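You operate a simulated robot arm through the tools that you are given. There is no shell and no other tool. Be economical: measure what you need, move in short steps, check, and stop when the job is done.

You run a simulated robot arm. Do the job below in one go: nothing can be reset, and whatever is moved stays where it is left.

## Task
Wipe the smeared board in the OUT bay clean, load it and latch the frame down.
Fine: use the yellow pad and cleaner; the pad goes back on its tray; no print; the clamps and the other boards stay.

It is judged by the outcome, as a careful person would: the job done as asked, and still so three seconds after it is handed in. It fails if anything else is knocked over, pushed out of place, dropped, spilled or broken.

## Robot
A 7-joint arm with a two-finger parallel gripper, fixed in place. Base frame: the origin is at the foot of the arm, x ahead of it, y to its left, z up; the work surface is at about z = 0.824. Units: m, rad, N and s.
With the tool pointing down near the work surface it reaches from about 0.34 to 0.78 m from the base axis. Its first joint turns from -2.897 to 2.897 rad. Payload 3.91 kg.
The TCP is the grasp point between the finger pads, 0.03 m short of the fingertips. In the tool frame z runs along the fingers and y along their closing line. The gripper opens to 0.11 m. The fingers are 0.02 m wide and 0.01 m thick; the gripper's body (0.048 by 0.112 m) begins 0.055 m behind the TCP.
Orientation is told as [roll, pitch, yaw] about the base's x, y, z axes, in that order, counted from this pose: with the fingers straight down and closing along the base's y, the tool's x points along the base's -x, its y along +y and its z along -z.

## Interface
- The arm moves only by the tool play_rows. Its argument "increments" is a list of rows, each a list of 3 entries, a list of its own where there are three numbers: the closure in counts, from 0 (fully open) to 255 (shut), then the shift along the tool's x, y, z in units of 100 mm (1.0 is 100 mm), then the turn, a rotation vector about the tool's x, y, z in units of 90 degrees (1.0 is 90 degrees). In form: [[grip, [dx, dy, dz], [wx, wy, wz]], ...]. A call has 1 to 20 rows; each row is the pose to reach, as a shift and turn from the pose commanded when the call began, along the tool's axes at that moment. A call with a number of a shift or a turn outside -1 to 1 is refused whole. Each row takes 0.2 s and may step no farther than 0.05 m and 0.15 rad from the row before; otherwise, or with a gripper value out of range, the whole call is refused. A pose out of reach is approached as far as the arm can. The call stops where the force on the tool passes 40 N (or 10 N more than at its start, if that is more) or the arm is blocked; 0.2 s more then pass. The fingers move at their own pace (about 0.153 m/s each) and stop on an object; they squeeze with about 34 N. The grip force told is the motor's: it shows also when the fingers shut on nothing. Time passes only in rows, and 0.2 s behind the last, so rows that repeat a pose let the fingers close. It gives the time, the measured TCP pose, the force on the tool (base axes), the opening and the grip force at its end, in the units of the frame above (readings bear some noise), and new pictures: "views" is both (left out), scene, wrist or none.
- Cameras (640 x 400 px; columns grow to the right, rows downward): "scene" is fixed at [0.2288, 0.6597, 1.5989]; the picture's right is [-0.90, -0.43, 0.00], its down [-0.39, 0.82, -0.43] and it looks along [0.18, -0.39, -0.90] (base axes); focal length 214 px, centre (320, 200). "wrist" rides on the gripper at [0.077, 0.007, -0.114] in the tool frame; the picture's right is [-0.09, 1.00, 0.00], its down [-0.80, -0.07, -0.59] and it looks along [-0.59, -0.05, 0.80] (tool axes); focal length 270 px, centre (320, 200). There is no depth. A picture from a camera that has moved, and an enlarged one, comes with that camera's place and axes in the base frame and with its lens. The place of the scene camera against the robot may be out by one fixed shift of up to 0.018 m in any direction.
- lift_body(by): slides the trunk up (or, below 0, down) by that many m; the arm rides with it, the base frame stays. It gives what a move gives, with no picture.
- inspect(camera, box): a new picture of the part [left, top, right, bottom] of that camera's present view, enlarged. No time passes.
- job_done(): hands the job in; it is judged then, once.

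Go step by step. Nothing tells you positions but the pictures and the camera data: compare them with the known pose of the tool, close in by small moves and look again before you grip or let go. The budget is 120 turns and 200 pictures, counting those below and the enlarged ones. Unless the task says otherwise, let go and move clear before handing in, and close with one line.

The tools are called as a command line: name --argument value ..., lists and objects as JSON in quotes. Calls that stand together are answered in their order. play_rows: Moves the arm, as the interface text tells. Its arguments: {"type":"object","properties":{"increments":{"type":"array","items":{"type":"array"}},"views":{"type":"string","enum":["both","scene","wrist","none"]}},"required":["increments"]} The other tools are called the same way: lift_body (by) slides the trunk up or down; inspect (camera, box) takes an enlarged picture of a part of a camera's view; job_done () hands the job in.

At the start:

```text
time: 0.0
ee_pos: [0.3472, 0.2208, 1.3896]
orientation: [0.001, -0.001, 0.0]
force: [0.7, 0.4, 1.1]
opening: 0.11
finger_force: 0.0
trunk travel left (down, up): [-0.575, 0.035]
```

scene: 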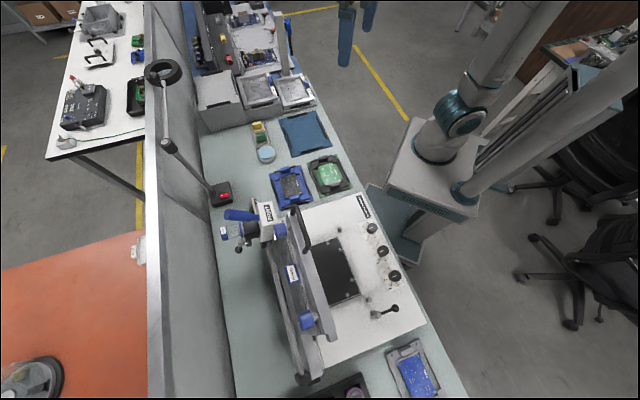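
wrist: 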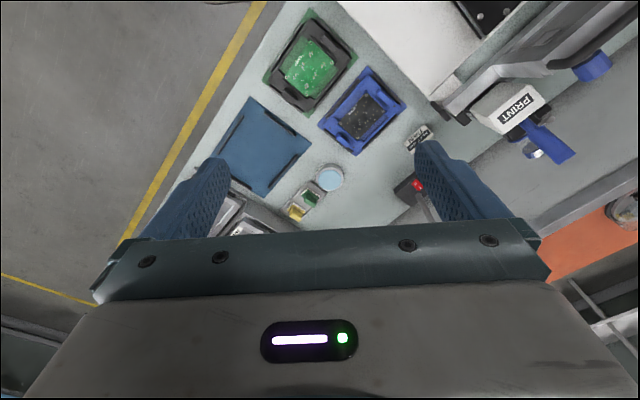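

I see a bench with a stencil printer (frame raised), several board trays, pads on a small tray with a cleaner tub. I'll enlarge the views first to identify everything.

inspect --camera "scene" --box '[200, 70, 380, 210]'

inspect --camera "scene" --box '[200, 180, 470, 400]'

inspect --camera "wrist" --box '[200, 0, 460, 230]'

inspect --camera "wrist" --box '[380, 0, 640, 200]'

```text
2.86 times, centred on (290, 140) of scene
camera zoom: at [0.2288, 0.6597, 1.5989], right [-0.9, -0.43, 0.0], down [-0.39, 0.82, -0.43], along [0.18, -0.39, -0.9], focal length 613 px, centre (406, 371)
```

zoom: 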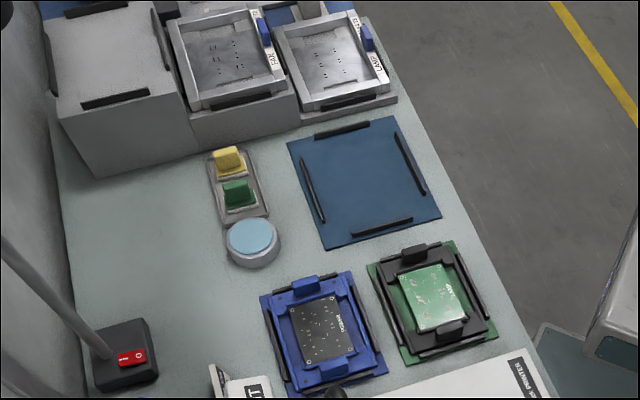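

```text
1.82 times, centred on (335, 290) of scene
camera zoom: at [0.2288, 0.6597, 1.5989], right [-0.9, -0.43, 0.0], down [-0.39, 0.82, -0.43], along [0.18, -0.39, -0.9], focal length 390 px, centre (293, 36)
```

zoom: 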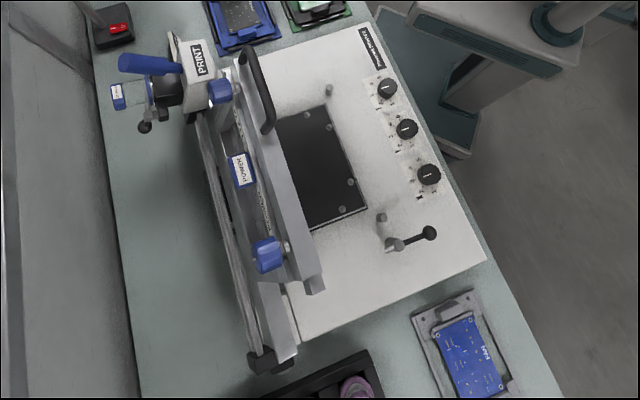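

```text
1.74 times, centred on (330, 115) of wrist
camera zoom: at [0.2708, 0.227, 1.5034], right [0.09, 1.0, 0.0], down [0.8, -0.07, 0.59], along [0.59, -0.05, -0.8], focal length 470 px, centre (303, 348)
```

zoom: 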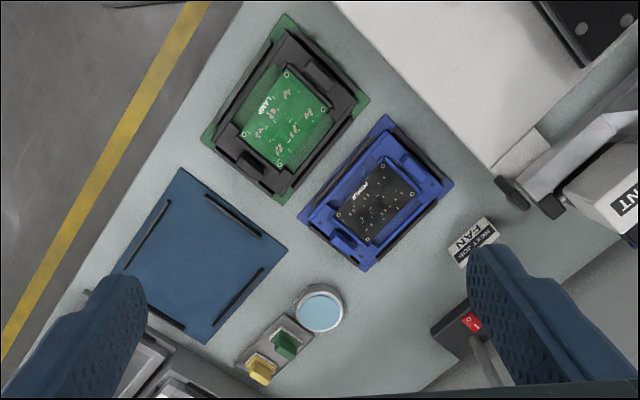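

```text
2.00 times, centred on (510, 100) of wrist
camera zoom: at [0.2708, 0.227, 1.5034], right [0.09, 1.0, 0.0], down [0.8, -0.07, 0.59], along [0.59, -0.05, -0.8], focal length 541 px, centre (-60, 400)
```

zoom: 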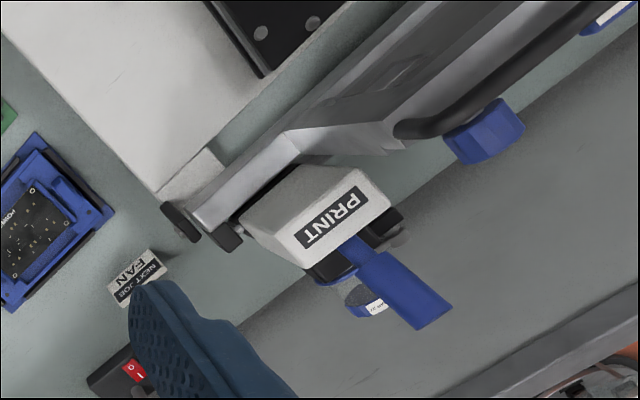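

I need to read labels to find the OUT bay. Looking closer at the far ends.

inspect --camera "scene" --box '[360, 320, 460, 400]'

inspect --camera "scene" --box '[255, 140, 365, 215]'

inspect --camera "scene" --box '[190, 0, 320, 110]'

inspect --camera "scene" --box '[210, 190, 350, 280]'

inspect --camera "scene" --box '[290, 190, 420, 330]'

```text
5.00 times, centred on (410, 360) of scene
camera zoom: at [0.2288, 0.6597, 1.5989], right [-0.9, -0.43, 0.0], down [-0.39, 0.82, -0.43], along [0.18, -0.39, -0.9], focal length 1072 px, centre (-130, -600)
```

zoom: 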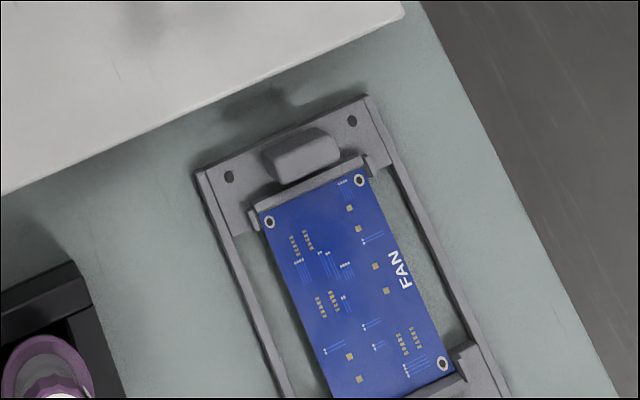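

```text
5.33 times, centred on (310, 178) of scene
camera zoom: at [0.2288, 0.6597, 1.5989], right [-0.9, -0.43, 0.0], down [-0.39, 0.82, -0.43], along [0.18, -0.39, -0.9], focal length 1144 px, centre (373, 320)
```

zoom: 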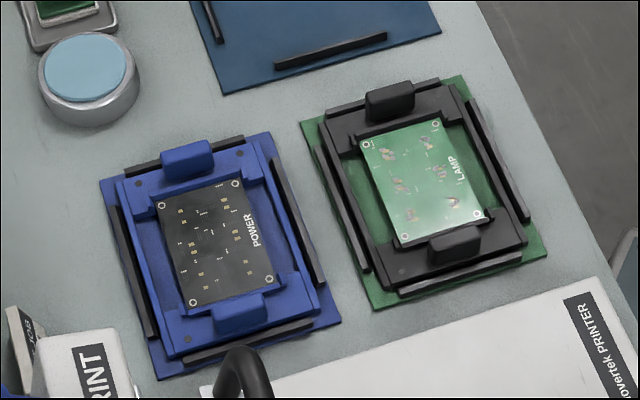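

```text
3.64 times, centred on (255, 55) of scene
camera zoom: at [0.2288, 0.6597, 1.5989], right [-0.9, -0.43, 0.0], down [-0.39, 0.82, -0.43], along [0.18, -0.39, -0.9], focal length 780 px, centre (556, 727)
```

zoom: 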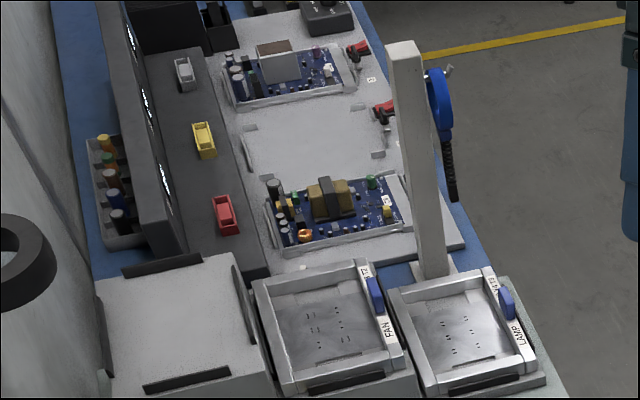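

```text
4.44 times, centred on (280, 235) of scene
camera zoom: at [0.2288, 0.6597, 1.5989], right [-0.9, -0.43, 0.0], down [-0.39, 0.82, -0.43], along [0.18, -0.39, -0.9], focal length 953 px, centre (498, 44)
```

zoom: 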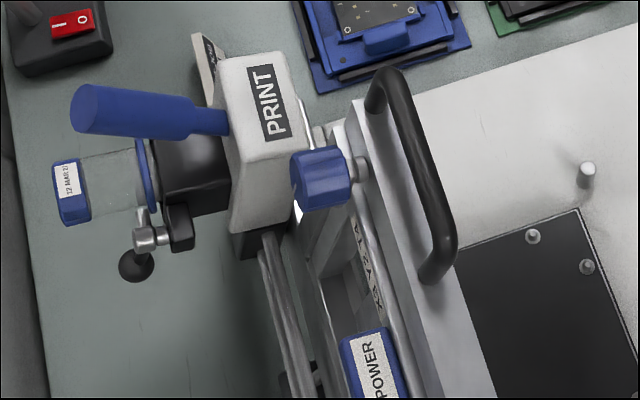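

```text
2.86 times, centred on (355, 260) of scene
camera zoom: at [0.2288, 0.6597, 1.5989], right [-0.9, -0.43, 0.0], down [-0.39, 0.82, -0.43], along [0.18, -0.39, -0.9], focal length 613 px, centre (220, 29)
```

zoom: 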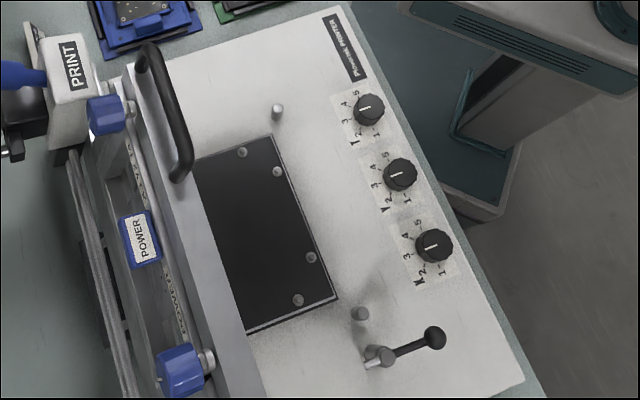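

The LAMP board in the green bay looks smeared; POWER and FAN look clean. I'll turn the wrist toward the printer to see platen, latch and frame.

play_rows --increments '[[0, [0, 0, 0], [0, 0, -0.09]], [0, [0, 0, 0], [0, 0, -0.18]], [0, [0, 0, 0], [0, 0, -0.27]], [0, [0, 0, 0], [0, 0, -0.36]], [0, [0, 0, 0], [0, 0, -0.45]], [0, [0, 0, 0], [0, 0, -0.54]], [0, [0, 0, 0], [0, 0, -0.63]], [0, [0, 0, 0], [0, 0, -0.72]]]' --views "wrist"

```text
time: 1.8
ee_pos: [0.3469, 0.2212, 1.3897]
orientation: [-0.001, 0.0, 1.134]
force: [0.2, 0.5, 0.2]
opening: 0.1099
finger_force: 0.1
trunk travel left (down, up): [-0.575, 0.035]
camera wrist: at [0.3088, 0.1538, 1.5034], right [-0.87, 0.5, 0.0], down [0.4, 0.7, 0.59], along [0.3, 0.51, -0.8], focal length 270 px, centre (320, 200)
```

wrist: 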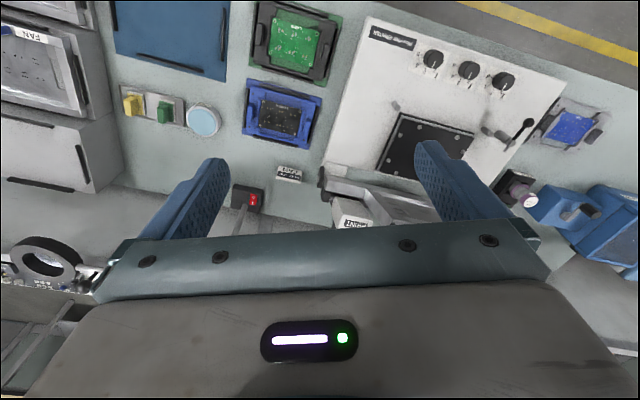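

inspect --camera "wrist" --box '[310, 10, 610, 200]'

inspect --camera "wrist" --box '[225, 0, 350, 150]'

inspect --camera "wrist" --box '[110, 80, 310, 200]'

```text
2.11 times, centred on (460, 105) of wrist
camera zoom: at [0.3088, 0.1538, 1.5034], right [-0.87, 0.5, 0.0], down [0.4, 0.7, 0.59], along [0.3, 0.51, -0.8], focal length 569 px, centre (25, 400)
```

zoom: 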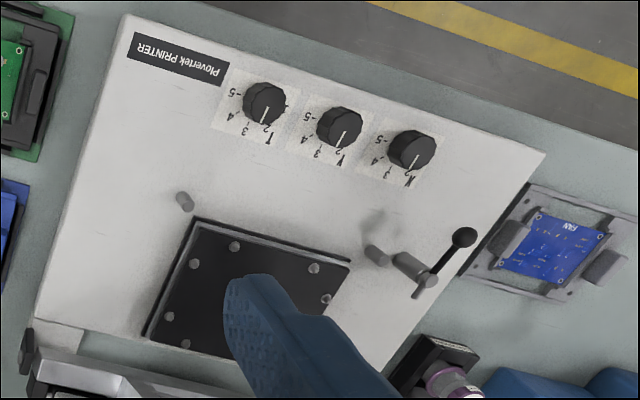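

```text
2.67 times, centred on (288, 75) of wrist
camera zoom: at [0.3088, 0.1538, 1.5034], right [-0.87, 0.5, 0.0], down [0.4, 0.7, 0.59], along [0.3, 0.51, -0.8], focal length 721 px, centre (407, 533)
```

zoom: 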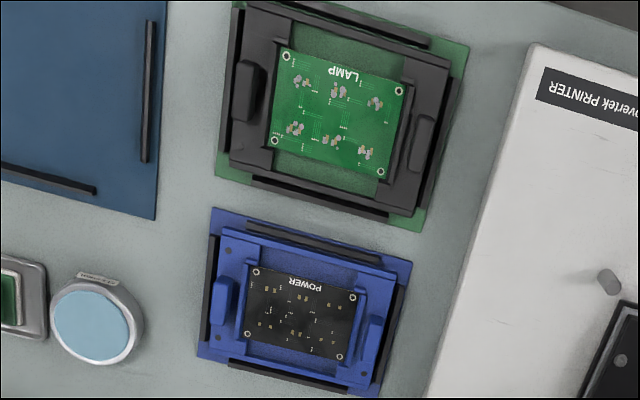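

```text
3.20 times, centred on (210, 140) of wrist
camera zoom: at [0.3088, 0.1538, 1.5034], right [-0.87, 0.5, 0.0], down [0.4, 0.7, 0.59], along [0.3, 0.51, -0.8], focal length 865 px, centre (672, 392)
```

zoom: 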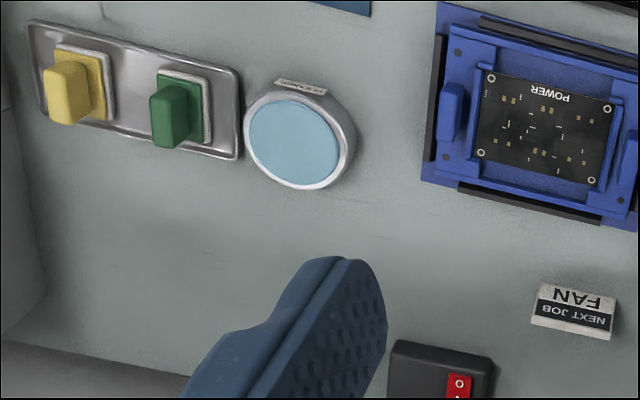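

LAMP (green bay) clearly carries grey smears. I'll move to look at the platen between the fingers.

play_rows --increments '[[0, [-0.2, 0.4, 0], [0, 0, 0]], [0, [-0.3, 0.8, 0], [0, 0, 0]], [0, [-0.3, 1.0, 0.2], [0, 0, 0]]]' --views "none"

play_rows --increments '[[0, [-0.1, 0.4, 0], [0, 0, 0]], [0, [-0.2, 0.8, 0.2], [0, 0, 0]], [0, [-0.2, 1.0, 0.4], [0, 0, 0]]]' --views "wrist"

```text
time: 2.6
ee_pos: [0.2695, 0.2909, 1.3685]
orientation: [-0.001, 0.0, 1.131]
force: [0.1, -0.4, 0.0]
opening: 0.1102
finger_force: 0.0
trunk travel left (down, up): [-0.575, 0.035]
```

```text
time: 3.4
ee_pos: [0.187, 0.3512, 1.3294]
orientation: [-0.001, 0.001, 1.129]
force: [-0.3, -0.6, -0.2]
opening: 0.1098
finger_force: 0.1
trunk travel left (down, up): [-0.575, 0.035]
camera wrist: at [0.1484, 0.284, 1.4431], right [-0.86, 0.5, 0.0], down [0.4, 0.69, 0.59], along [0.3, 0.51, -0.8], focal length 270 px, centre (320, 200)
```

wrist: 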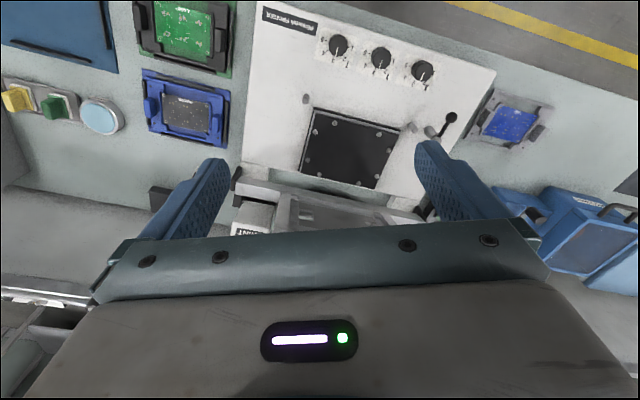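

inspect --camera "wrist" --box '[270, 80, 470, 200]'

inspect --camera "wrist" --box '[225, 150, 445, 245]'

inspect --camera "wrist" --box '[440, 70, 640, 280]'

```text
3.20 times, centred on (370, 140) of wrist
camera zoom: at [0.1484, 0.284, 1.4431], right [-0.86, 0.5, 0.0], down [0.4, 0.69, 0.59], along [0.3, 0.51, -0.8], focal length 865 px, centre (160, 392)
```

zoom: 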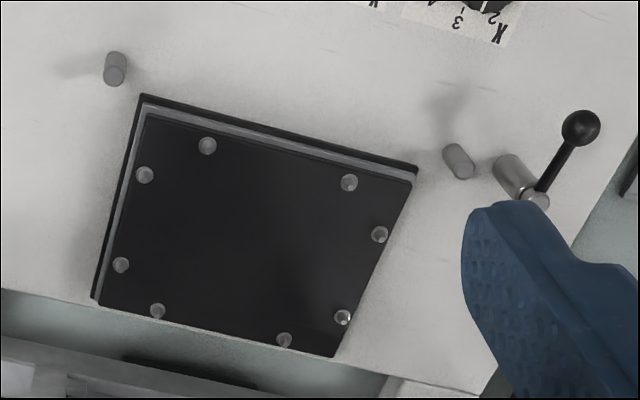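

```text
2.91 times, centred on (335, 198) of wrist
camera zoom: at [0.1484, 0.284, 1.4431], right [-0.86, 0.5, 0.0], down [0.4, 0.69, 0.59], along [0.3, 0.51, -0.8], focal length 786 px, centre (276, 207)
```

zoom: 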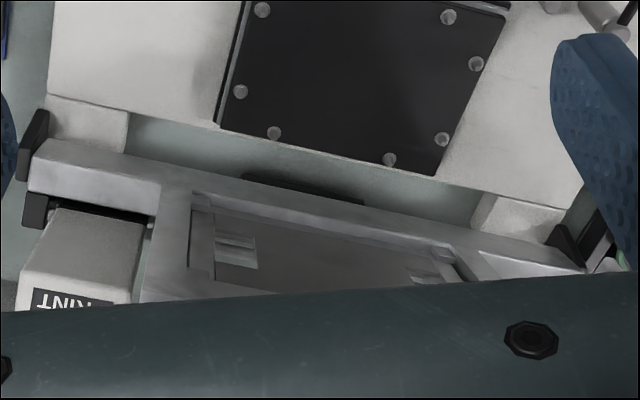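

```text
1.90 times, centred on (540, 175) of wrist
camera zoom: at [0.1484, 0.284, 1.4431], right [-0.86, 0.5, 0.0], down [0.4, 0.69, 0.59], along [0.3, 0.51, -0.8], focal length 515 px, centre (-99, 248)
```

zoom: 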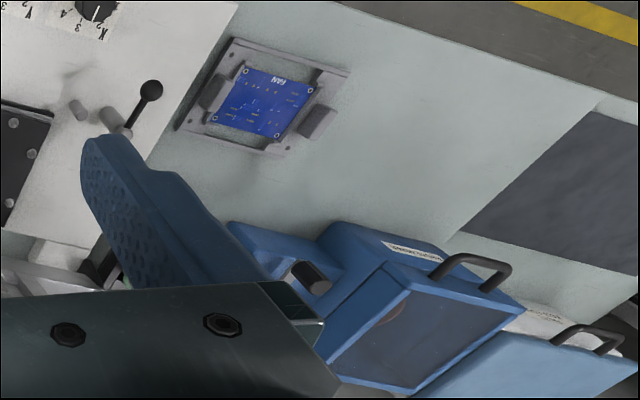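

Platen has an 8-pin corral; latch lever is beside it. Now I go to the yellow pad at about (0.79, 0.10) and look.

play_rows --increments '[[0, [0, -0.13, 0], [0, 0, 0.09]], [0, [0, -0.26, 0], [0, 0, 0.18]], [0, [0, -0.4, 0], [0, 0, 0.27]], [0, [0, -0.5, 0], [0, 0, 0.36]], [0, [0, -0.63, 0], [0, 0, 0.45]], [0, [0, -0.76, 0], [0, 0, 0.54]], [0, [0, -0.9, 0], [0, 0, 0.63]], [0, [0, -1.0, 0], [0, 0, 0.72]]]' --views "none"

play_rows --increments '[[0, [-0.33, -0.33, 0], [0, 0, 0]], [0, [-0.66, -0.66, 0], [0, 0, 0]], [0, [-1, -1, 0], [0, 0, 0]]]' --views "none"

play_rows --increments '[[0, [-0.25, -0.25, 0.25], [0, 0, 0]], [0, [-0.5, -0.5, 0.5], [0, 0, 0]], [0, [-0.75, -0.75, 0.75], [0, 0, 0]], [0, [-1, -1, 1], [0, 0, 0]]]' --views "none"

play_rows --increments '[[0, [-0.33, 0, 0.33], [0, 0, 0]], [0, [-0.66, 0, 0.66], [0, 0, 0]], [0, [-1, 0, 1], [0, 0, 0]]]' --views "wrist"

```text
time: 5.2
ee_pos: [0.2794, 0.3088, 1.3297]
orientation: [0.0, -0.001, -0.001]
force: [0.7, -0.8, -0.2]
opening: 0.1101
finger_force: 0.0
trunk travel left (down, up): [-0.575, 0.035]
```

```text
time: 6.0
ee_pos: [0.3786, 0.21, 1.3301]
orientation: [-0.001, 0.0, 0.0]
force: [0.0, 0.3, 0.5]
opening: 0.1099
finger_force: 0.2
trunk travel left (down, up): [-0.575, 0.035]
```

```text
time: 7.0
ee_pos: [0.4792, 0.1078, 1.2299]
orientation: [0.0, 0.001, 0.0]
force: [-0.2, -0.5, 0.8]
opening: 0.1102
finger_force: 0.1
trunk travel left (down, up): [-0.575, 0.035]
```

```text
time: 7.8
ee_pos: [0.5799, 0.1097, 1.1301]
orientation: [0.0, 0.0, 0.001]
force: [-0.2, 0.1, -0.1]
opening: 0.11
finger_force: 0.0
trunk travel left (down, up): [-0.575, 0.035]
camera wrist: at [0.5032, 0.1156, 1.2432], right [0.09, 1.0, 0.0], down [0.8, -0.07, 0.59], along [0.59, -0.05, -0.8], focal length 270 px, centre (320, 200)
```

wrist: 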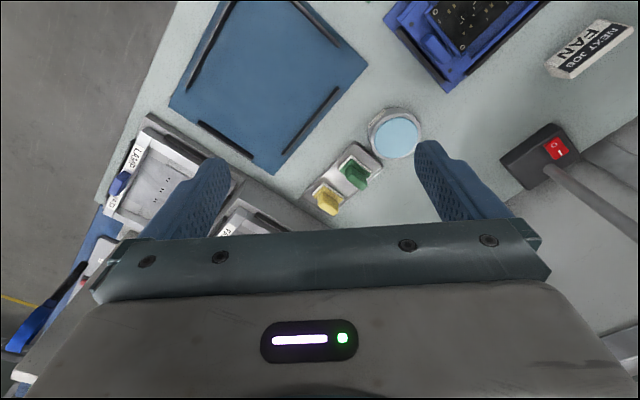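

inspect --camera "wrist" --box '[280, 90, 440, 230]'

inspect --camera "scene" --box '[245, 110, 295, 170]'

```text
2.86 times, centred on (360, 160) of wrist
camera zoom: at [0.5032, 0.1156, 1.2432], right [0.09, 1.0, 0.0], down [0.8, -0.07, 0.59], along [0.59, -0.05, -0.8], focal length 772 px, centre (206, 314)
```

zoom: 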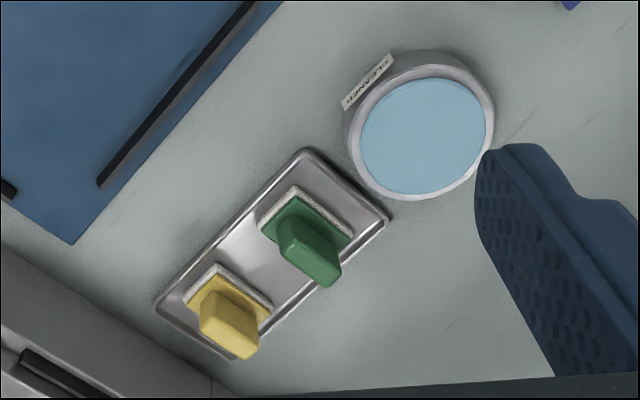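

```text
6.67 times, centred on (270, 140) of scene
camera zoom: at [0.2288, 0.6597, 1.5989], right [-0.9, -0.43, 0.0], down [-0.39, 0.82, -0.43], along [0.18, -0.39, -0.9], focal length 1430 px, centre (653, 600)
```

zoom: 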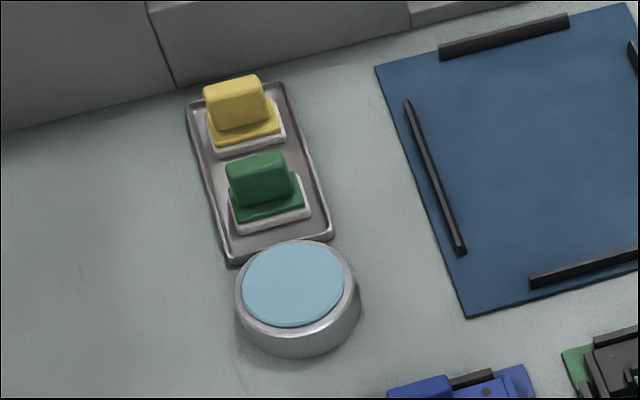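

Pads are about 0.07 apart along a 45° tray; handle is thin along the tray. I'll take yaw 45° so the fingers close across the thin side, and move closer.

play_rows --increments '[[0, [-0.15, 0, 0.1], [0, 0, -0.085]], [0, [-0.3, 0, 0.2], [0, 0, -0.17]], [0, [-0.45, 0, 0.3], [0, 0, -0.255]], [0, [-0.6, 0, 0.4], [0, 0, -0.34]], [0, [-0.75, 0, 0.5], [0, 0, -0.425]], [0, [-0.9, 0, 0.6], [0, 0, -0.5]]]' --views "wrist"

```text
time: 9.2
ee_pos: [0.6686, 0.1082, 1.0695]
orientation: [-0.001, 0.001, 0.788]
force: [0.4, -0.7, 0.1]
opening: 0.11
finger_force: 0.0
trunk travel left (down, up): [-0.575, 0.035]
camera wrist: at [0.6105, 0.0581, 1.1829], right [-0.64, 0.76, 0.0], down [0.61, 0.52, 0.59], along [0.45, 0.38, -0.8], focal length 270 px, centre (320, 200)
```

wrist: 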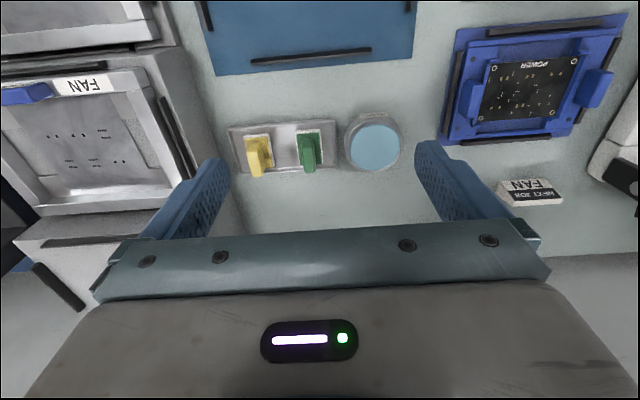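

inspect --camera "wrist" --box '[130, 40, 330, 240]'

inspect --camera "scene" --box '[190, 40, 330, 180]'

```text
2.00 times, centred on (230, 140) of wrist
camera zoom: at [0.6105, 0.0581, 1.1829], right [-0.64, 0.76, 0.0], down [0.61, 0.52, 0.59], along [0.45, 0.38, -0.8], focal length 541 px, centre (500, 320)
```

zoom: 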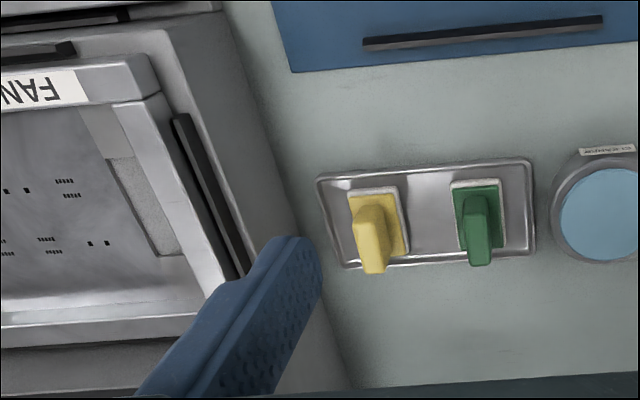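

```text
2.86 times, centred on (260, 110) of scene
camera zoom: at [0.2288, 0.6597, 1.5989], right [-0.9, -0.43, 0.0], down [-0.39, 0.82, -0.43], along [0.18, -0.39, -0.9], focal length 613 px, centre (491, 457)
```

zoom: 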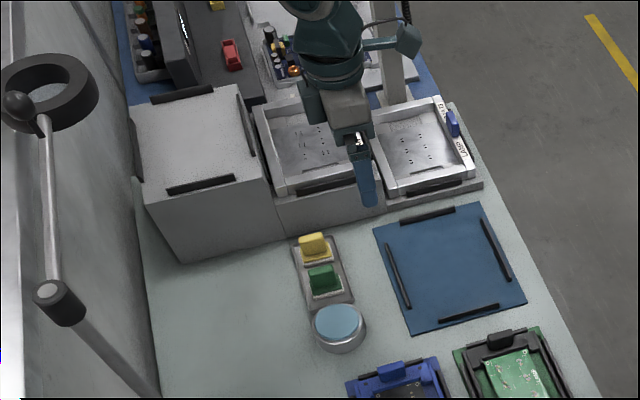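

play_rows --increments '[[130, [-0.25, -0.25, 0.2], [0, 0, 0]], [130, [-0.5, -0.5, 0.4], [0, 0, 0]], [130, [-0.7, -0.7, 0.6], [0, 0, 0]], [130, [-0.8, -0.865, 0.7], [0, 0, 0]], [130, [-0.8, -0.865, 0.7], [0, 0, 0]]]'

```text
time: 10.4
ee_pos: [0.7819, 0.1027, 0.9985]
orientation: [0.0, 0.001, 0.786]
force: [0.2, 1.1, 0.7]
opening: 0.0538
finger_force: 0.0
out of reach, approached as far as the arm can: row 4, 5
trunk travel left (down, up): [-0.575, 0.035]
camera wrist: at [0.7225, 0.0523, 1.1125], right [-0.64, 0.77, 0.0], down [0.62, 0.52, 0.59], along [0.46, 0.38, -0.8], focal length 270 px, centre (320, 200)
```

scene: 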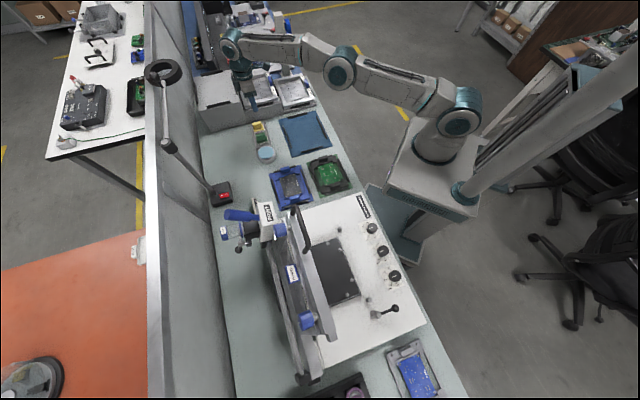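
wrist: 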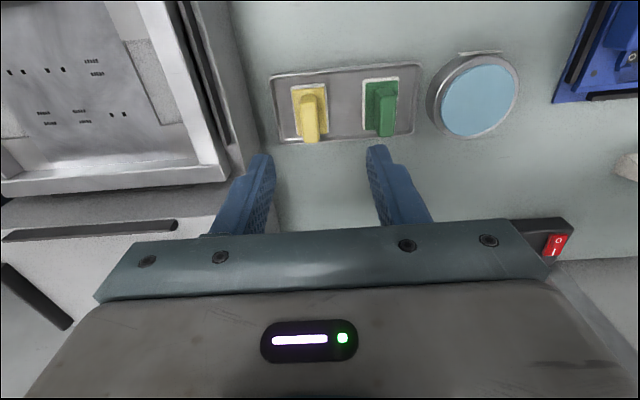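

inspect --camera "wrist" --box '[250, 60, 410, 160]'

```text
4.00 times, centred on (330, 110) of wrist
camera zoom: at [0.7225, 0.0523, 1.1125], right [-0.64, 0.77, 0.0], down [0.62, 0.52, 0.59], along [0.46, 0.38, -0.8], focal length 1081 px, centre (280, 560)
```

zoom: 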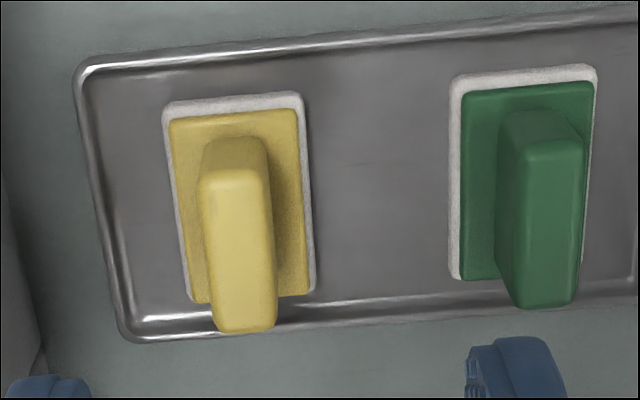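

Handle centre is near (0.799, 0.103), top z≈0.873 – a bit beyond reach. I'll test whether a lower trunk extends the reach.

play_rows --increments '[[130, [0.1, 0, -0.4], [0, 0, 0]], [130, [0.2, 0.2, -0.8], [0, 0, 0]], [130, [0.2, 0.2, -1.0], [0, 0, 0]]]' --views "none"

lift_body --by -0.12

play_rows --increments '[[130, [-0.2, -0.2, 0], [0, 0, 0]], [130, [-0.3, -0.4, 0], [0, 0, 0]], [130, [-0.4, -0.5, 0], [0, 0, 0]], [130, [-0.4, -0.5, 0], [0, 0, 0]]]' --views "none"

```text
time: 11.2
ee_pos: [0.7525, 0.1034, 1.0987]
orientation: [-0.001, 0.001, 0.786]
force: [-0.2, 0.4, 1.1]
opening: 0.0539
finger_force: 0.0
trunk travel left (down, up): [-0.575, 0.035]
```

```text
time: 12.7
ee_pos: [0.7522, 0.1026, 0.9784]
orientation: [0.001, 0.002, 0.786]
force: [-0.1, 0.0, 0.1]
opening: 0.0539
finger_force: 0.1
trunk travel left (down, up): [-0.455, 0.155]
```

```text
time: 13.7
ee_pos: [0.7675, 0.0983, 0.9757]
orientation: [0.0, -0.001, 0.786]
force: [0.1, 0.1, -0.2]
opening: 0.054
finger_force: 0.1
out of reach, approached as far as the arm can: row 1, 2, 3, 4
trunk travel left (down, up): [-0.455, 0.155]
```

lift_body --by 0.155

play_rows --increments '[[130, [0, 0, 0.4], [0, 0, 0]], [130, [0, 0, 0.8], [0, 0, 0]], [130, [0, 0, 1.0], [0, 0, 0]]]' --views "none"

play_rows --increments '[[130, [-0.1, -0.05, 0.4], [0, 0, 0]], [130, [-0.25, -0.17, 0.8], [0, 0, 0]], [130, [-0.3, -0.2, 0.8], [0, 0, 0]], [130, [-0.3, -0.2, 0.8], [0, 0, 0]]]' --views "wrist"

```text
time: 15.5
ee_pos: [0.7683, 0.0974, 1.1295]
orientation: [-0.002, 0.0, 0.786]
force: [0.2, 0.2, -1.1]
opening: 0.0539
finger_force: 0.1
trunk travel left (down, up): [-0.61, 0.0]
```

```text
time: 16.3
ee_pos: [0.7673, 0.0972, 1.0305]
orientation: [-0.001, -0.001, 0.786]
force: [-0.1, 0.1, 0.3]
opening: 0.0538
finger_force: 0.0
trunk travel left (down, up): [-0.61, 0.0]
```

```text
time: 17.3
ee_pos: [0.7866, 0.1029, 0.9504]
orientation: [0.0, 0.002, 0.784]
force: [1.0, -0.1, -0.3]
opening: 0.0538
finger_force: 0.0
out of reach, approached as far as the arm can: row 2, 3, 4
trunk travel left (down, up): [-0.61, 0.0]
camera wrist: at [0.7277, 0.0517, 1.0647], right [-0.64, 0.77, 0.0], down [0.62, 0.52, 0.59], along [0.46, 0.38, -0.8], focal length 270 px, centre (320, 200)
```

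wrist: 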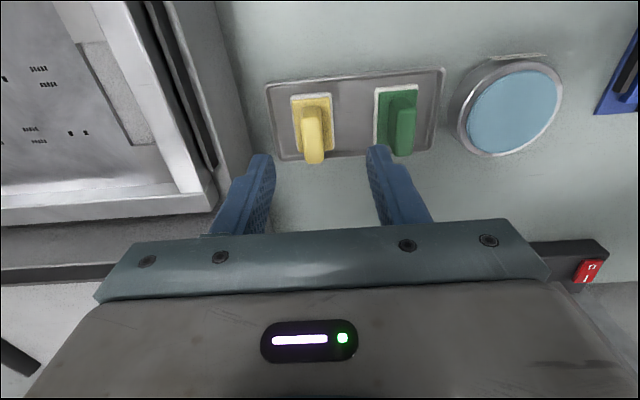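

play_rows --increments '[[130, [0, 0, 0.1], [0, -0.05, 0]], [130, [-0.05, -0.05, 0.2], [0, -0.09, 0]], [130, [-0.06, -0.06, 0.3], [0, -0.13, 0]], [130, [-0.06, -0.06, 0.3], [0, -0.13, 0]]]' --views "wrist"

inspect --camera "wrist" --box '[220, 80, 440, 240]'

```text
time: 18.3
ee_pos: [0.7952, 0.1023, 0.9216]
orientation: [0.0, -0.204, 0.785]
force: [0.5, -0.5, -0.4]
opening: 0.0539
finger_force: 0.0
trunk travel left (down, up): [-0.61, 0.0]
camera wrist: at [0.7211, 0.036, 1.0166], right [-0.64, 0.76, 0.02], down [0.52, 0.42, 0.75], along [0.56, 0.49, -0.67], focal length 270 px, centre (320, 200)
```

wrist: 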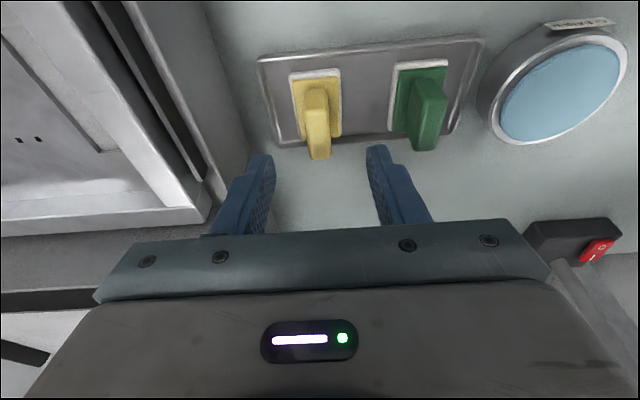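

```text
2.50 times, centred on (330, 160) of wrist
camera zoom: at [0.7211, 0.036, 1.0166], right [-0.64, 0.76, 0.02], down [0.52, 0.42, 0.75], along [0.56, 0.49, -0.67], focal length 676 px, centre (295, 300)
```

zoom: 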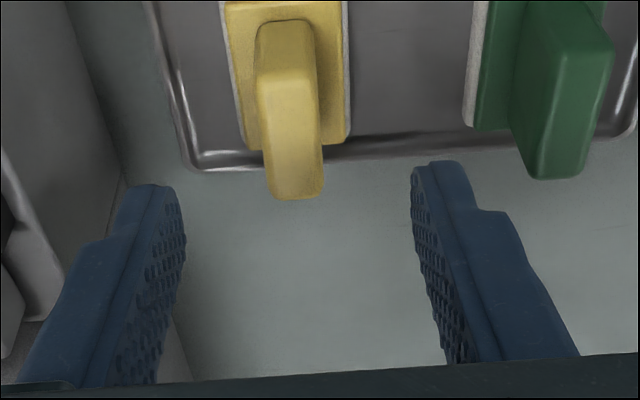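

play_rows --increments '[[130, [0.04, 0, 0.15], [0, 0, 0]], [130, [0.08, 0, 0.3], [0, 0, 0]], [130, [0.11, 0, 0.44], [0, 0, 0]]]' --views "both"

inspect --camera "wrist" --box '[220, 60, 440, 240]'

inspect --camera "scene" --box '[220, 60, 300, 170]'

```text
time: 19.1
ee_pos: [0.7949, 0.0997, 0.8762]
orientation: [0.001, -0.204, 0.785]
force: [-0.5, 0.1, 0.0]
opening: 0.054
finger_force: 0.1
trunk travel left (down, up): [-0.61, 0.0]
camera wrist: at [0.7202, 0.0345, 0.9708], right [-0.64, 0.76, 0.02], down [0.52, 0.42, 0.74], along [0.56, 0.49, -0.67], focal length 270 px, centre (320, 200)
```

scene: 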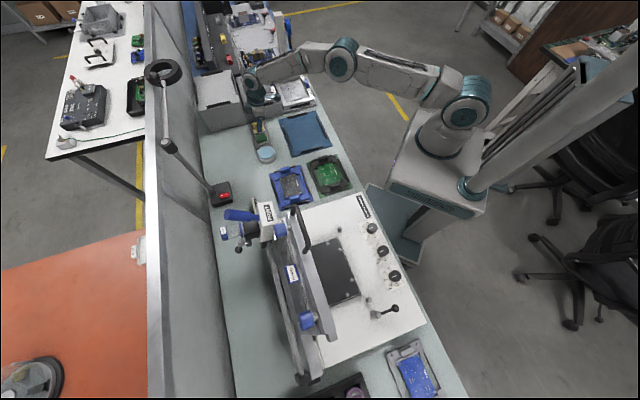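
wrist: 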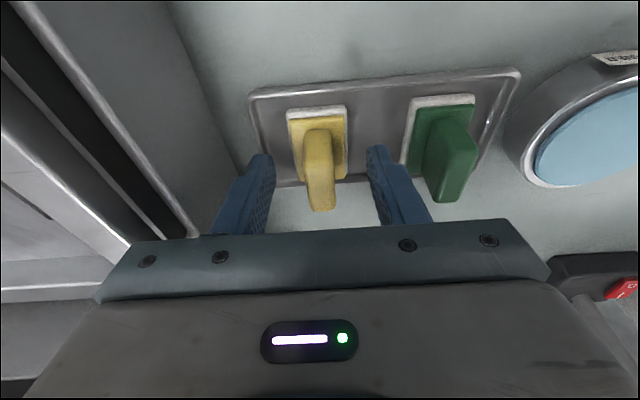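

```text
2.22 times, centred on (330, 150) of wrist
camera zoom: at [0.7202, 0.0345, 0.9708], right [-0.64, 0.76, 0.02], down [0.52, 0.42, 0.74], along [0.56, 0.49, -0.67], focal length 601 px, centre (298, 311)
```

zoom: 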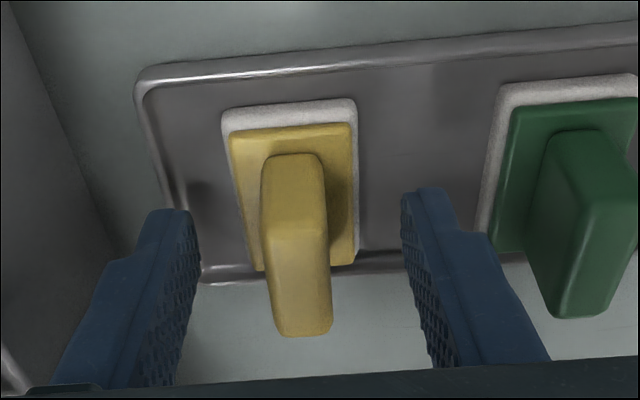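

```text
3.64 times, centred on (260, 115) of scene
camera zoom: at [0.2288, 0.6597, 1.5989], right [-0.9, -0.43, 0.0], down [-0.39, 0.82, -0.43], along [0.18, -0.39, -0.9], focal length 780 px, centre (538, 509)
```

zoom: 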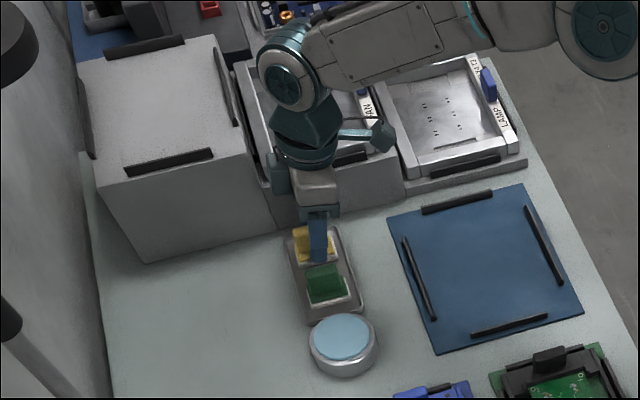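

TCP projects onto the handle; closing the fingers on it.

play_rows --increments '[[255, [0, 0, 0], [0, 0, 0]], [255, [0, 0, 0], [0, 0, 0]], [255, [0, 0, 0], [0, 0, 0]]]' --views "wrist"

```text
time: 19.9
ee_pos: [0.7938, 0.1012, 0.876]
orientation: [0.0, -0.205, 0.787]
force: [0.4, 0.0, 0.2]
opening: 0.0149
finger_force: 34.2
trunk travel left (down, up): [-0.61, 0.0]
camera wrist: at [0.7201, 0.0344, 0.9712], right [-0.64, 0.77, 0.02], down [0.52, 0.42, 0.74], along [0.56, 0.49, -0.67], focal length 270 px, centre (320, 200)
```

wrist: 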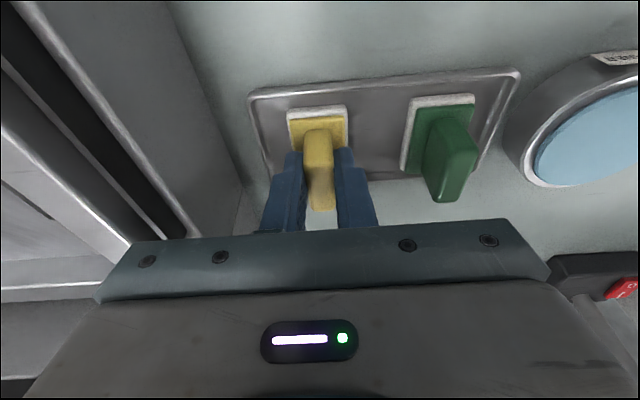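

Gripped (15 mm handle). Lifting straight up and carrying over the cleaner tub at about (0.682, 0.218).

play_rows --increments '[[255, [-0.06, 0, -0.294], [0, 0, 0]], [255, [-0.122, 0, -0.587], [0, 0, 0]], [255, [-0.183, 0, -0.881], [0, 0, 0]]]' --views "wrist"

```text
time: 20.7
ee_pos: [0.7938, 0.0987, 0.9657]
orientation: [0.001, -0.205, 0.784]
force: [0.7, -0.7, -0.2]
opening: 0.0
finger_force: 34.3
trunk travel left (down, up): [-0.61, 0.0]
camera wrist: at [0.72, 0.0334, 1.0614], right [-0.64, 0.77, 0.02], down [0.52, 0.42, 0.74], along [0.56, 0.49, -0.67], focal length 270 px, centre (320, 200)
```

wrist: 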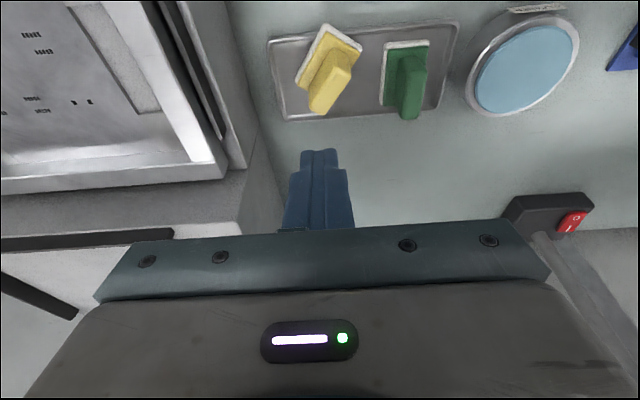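

The handle slipped out; the pad stands twisted on its tray. I'll look closely and regrip deeper.

play_rows --increments '[[110, [0, 0, 0], [0, 0, 0]], [110, [0, 0, 0], [0, 0, 0]]]' --views "none"

inspect --camera "wrist" --box '[240, 0, 440, 130]'

inspect --camera "scene" --box '[230, 90, 300, 160]'

```text
time: 21.3
ee_pos: [0.7944, 0.1005, 0.9658]
orientation: [0.0, -0.204, 0.785]
force: [-1.0, -0.6, 0.4]
opening: 0.0627
finger_force: 0.0
trunk travel left (down, up): [-0.61, 0.0]
```

```text
3.08 times, centred on (340, 65) of wrist
camera zoom: at [0.7202, 0.0335, 1.0612], right [-0.64, 0.77, 0.02], down [0.52, 0.42, 0.74], along [0.56, 0.49, -0.67], focal length 832 px, centre (258, 615)
```

zoom: 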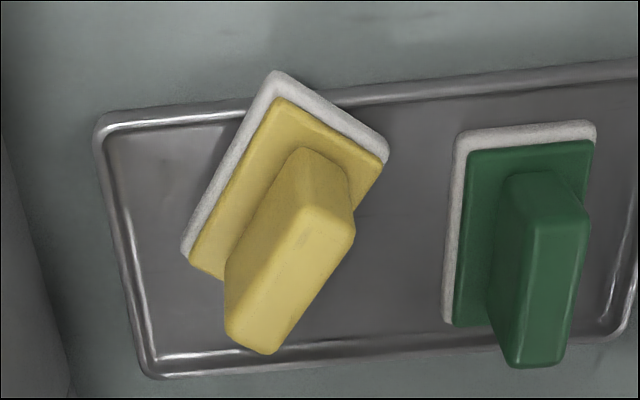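

```text
5.71 times, centred on (265, 125) of scene
camera zoom: at [0.2288, 0.6597, 1.5989], right [-0.9, -0.43, 0.0], down [-0.39, 0.82, -0.43], along [0.18, -0.39, -0.9], focal length 1226 px, centre (634, 629)
```

zoom: 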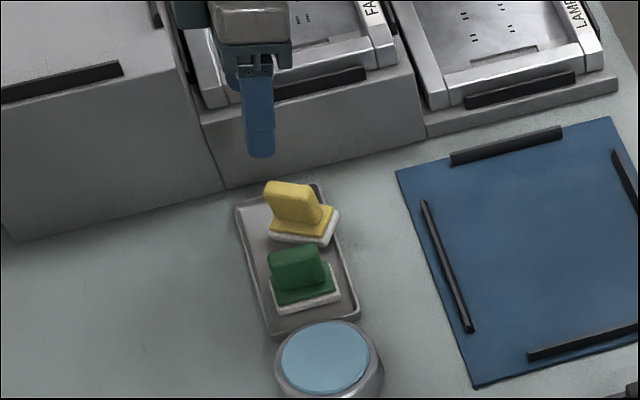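

Pad now stands at about (0.781, 0.100), turned some 22° toward x. I'll untilt, set yaw ≈0.40 and look again.

play_rows --increments '[[110, [0.1, 0, 0], [0, 0.065, 0]], [110, [0.2, 0, -0.05], [0, 0.13, 0]]]' --views "none"

play_rows --increments '[[110, [0, 0, 0], [0, 0, 0.085]], [110, [0, 0, 0], [0, 0, 0.17]], [110, [0, 0, 0], [0, 0, 0.245]]]' --views "wrist"

inspect --camera "wrist" --box '[220, 50, 440, 220]'

```text
time: 21.9
ee_pos: [0.7805, 0.0846, 0.9659]
orientation: [0.0, 0.001, 0.787]
force: [-0.4, 0.2, 0.2]
opening: 0.0627
finger_force: 0.0
trunk travel left (down, up): [-0.61, 0.0]
```

```text
time: 22.7
ee_pos: [0.7806, 0.086, 0.9668]
orientation: [0.0, 0.0, 0.4]
force: [0.0, 0.2, 0.0]
opening: 0.0625
finger_force: 0.0
trunk travel left (down, up): [-0.61, 0.0]
camera wrist: at [0.7066, 0.0615, 1.0801], right [-0.31, 0.95, 0.0], down [0.77, 0.25, 0.59], along [0.57, 0.18, -0.8], focal length 270 px, centre (320, 200)
```

wrist: 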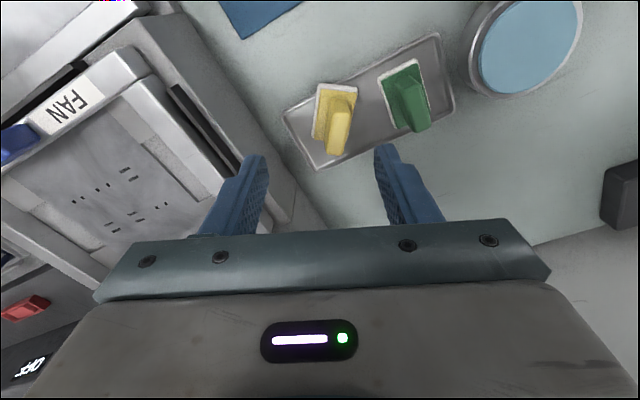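

```text
2.35 times, centred on (330, 135) of wrist
camera zoom: at [0.7066, 0.0615, 1.0801], right [-0.31, 0.95, 0.0], down [0.77, 0.25, 0.59], along [0.57, 0.18, -0.8], focal length 636 px, centre (296, 353)
```

zoom: 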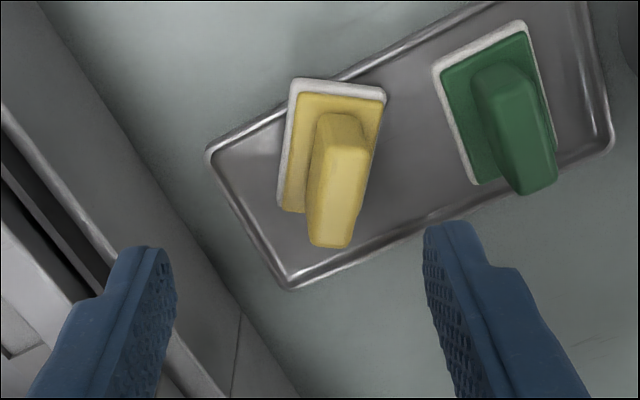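

play_rows --increments '[[110, [-0.02, 0.07, 0.1], [0, 0, 0.06]], [110, [-0.04, 0.135, 0.3], [0, 0, 0.115]], [110, [-0.04, 0.135, 0.6], [0, 0, 0.115]], [110, [-0.04, 0.135, 0.85], [0, 0, 0.115]]]' --views "both"

inspect --camera "wrist" --box '[220, 60, 440, 240]'

inspect --camera "scene" --box '[230, 90, 300, 160]'

```text
time: 23.7
ee_pos: [0.7782, 0.1, 0.8804]
orientation: [0.002, 0.0, 0.22]
force: [-1.4, 0.8, 0.1]
opening: 0.0628
finger_force: 0.2
trunk travel left (down, up): [-0.61, 0.0]
camera wrist: at [0.7022, 0.0887, 0.9945], right [-0.13, 0.99, 0.0], down [0.8, 0.11, 0.59], along [0.59, 0.08, -0.8], focal length 270 px, centre (320, 200)
```

scene: 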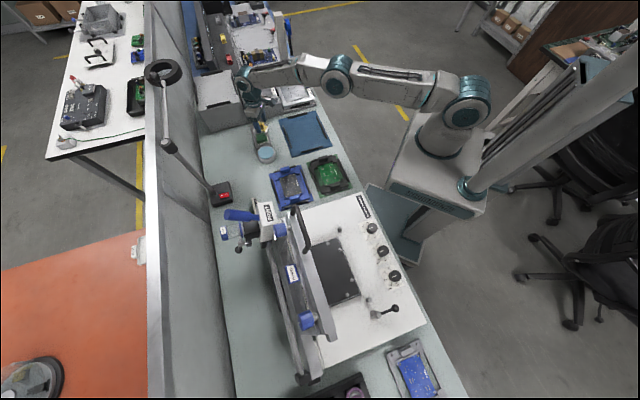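
wrist: 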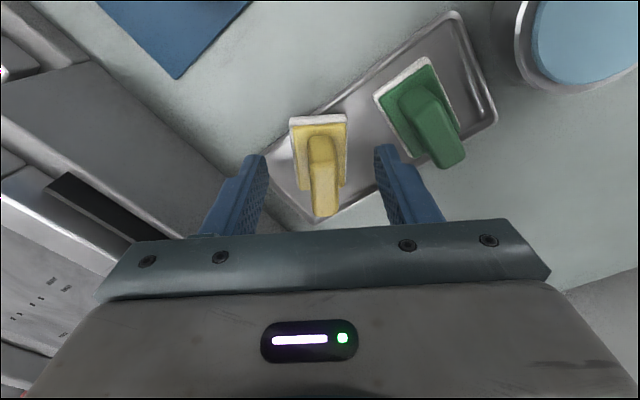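

```text
2.22 times, centred on (330, 150) of wrist
camera zoom: at [0.7022, 0.0887, 0.9945], right [-0.13, 0.99, 0.0], down [0.8, 0.11, 0.59], along [0.59, 0.08, -0.8], focal length 601 px, centre (298, 311)
```

zoom: 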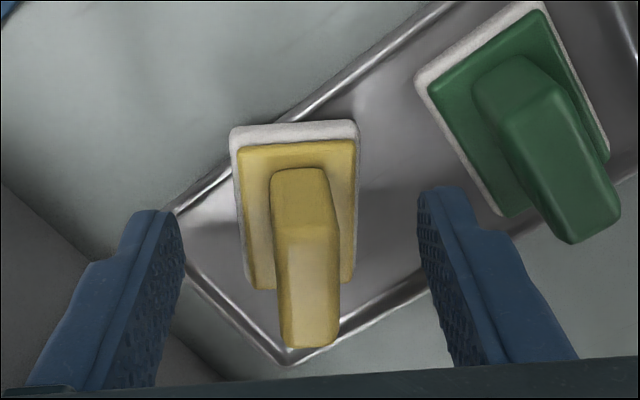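

```text
5.71 times, centred on (265, 125) of scene
camera zoom: at [0.2288, 0.6597, 1.5989], right [-0.9, -0.43, 0.0], down [-0.39, 0.82, -0.43], along [0.18, -0.39, -0.9], focal length 1226 px, centre (634, 629)
```

zoom: 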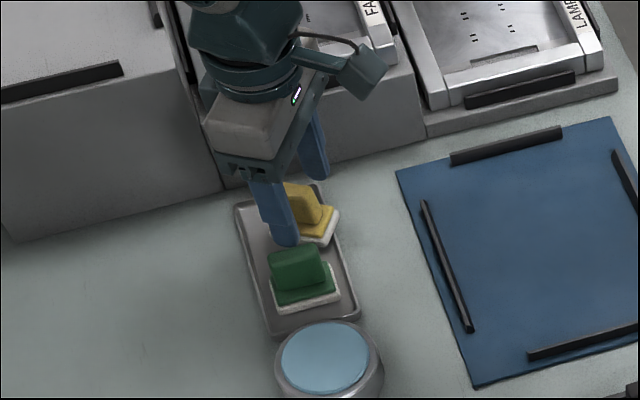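

play_rows --increments '[[165, [0, 0, 0], [0, 0, 0]], [165, [0, 0, 0.05], [0, 0, 0]], [165, [0, 0, 0.09], [0, 0, 0]]]' --views "wrist"

inspect --camera "wrist" --box '[220, 80, 440, 240]'

```text
time: 24.5
ee_pos: [0.7774, 0.1007, 0.8718]
orientation: [0.0, 0.0, 0.22]
force: [0.5, 0.8, -0.5]
opening: 0.0389
finger_force: 0.0
trunk travel left (down, up): [-0.61, 0.0]
camera wrist: at [0.7021, 0.0889, 0.986], right [-0.13, 0.99, 0.0], down [0.8, 0.11, 0.59], along [0.59, 0.08, -0.8], focal length 270 px, centre (320, 200)
```

wrist: 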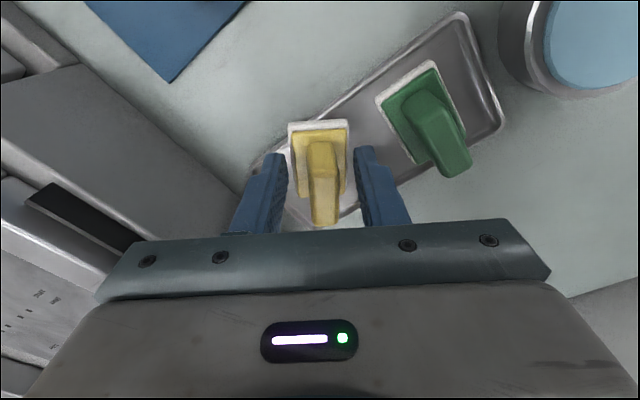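

```text
2.50 times, centred on (330, 160) of wrist
camera zoom: at [0.7021, 0.0889, 0.986], right [-0.13, 0.99, 0.0], down [0.8, 0.11, 0.59], along [0.59, 0.08, -0.8], focal length 676 px, centre (295, 300)
```

zoom: 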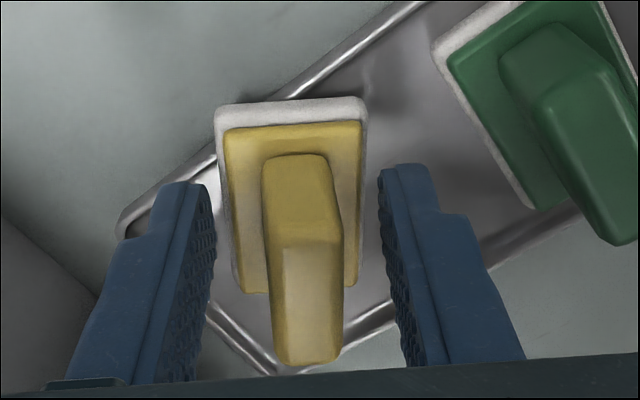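

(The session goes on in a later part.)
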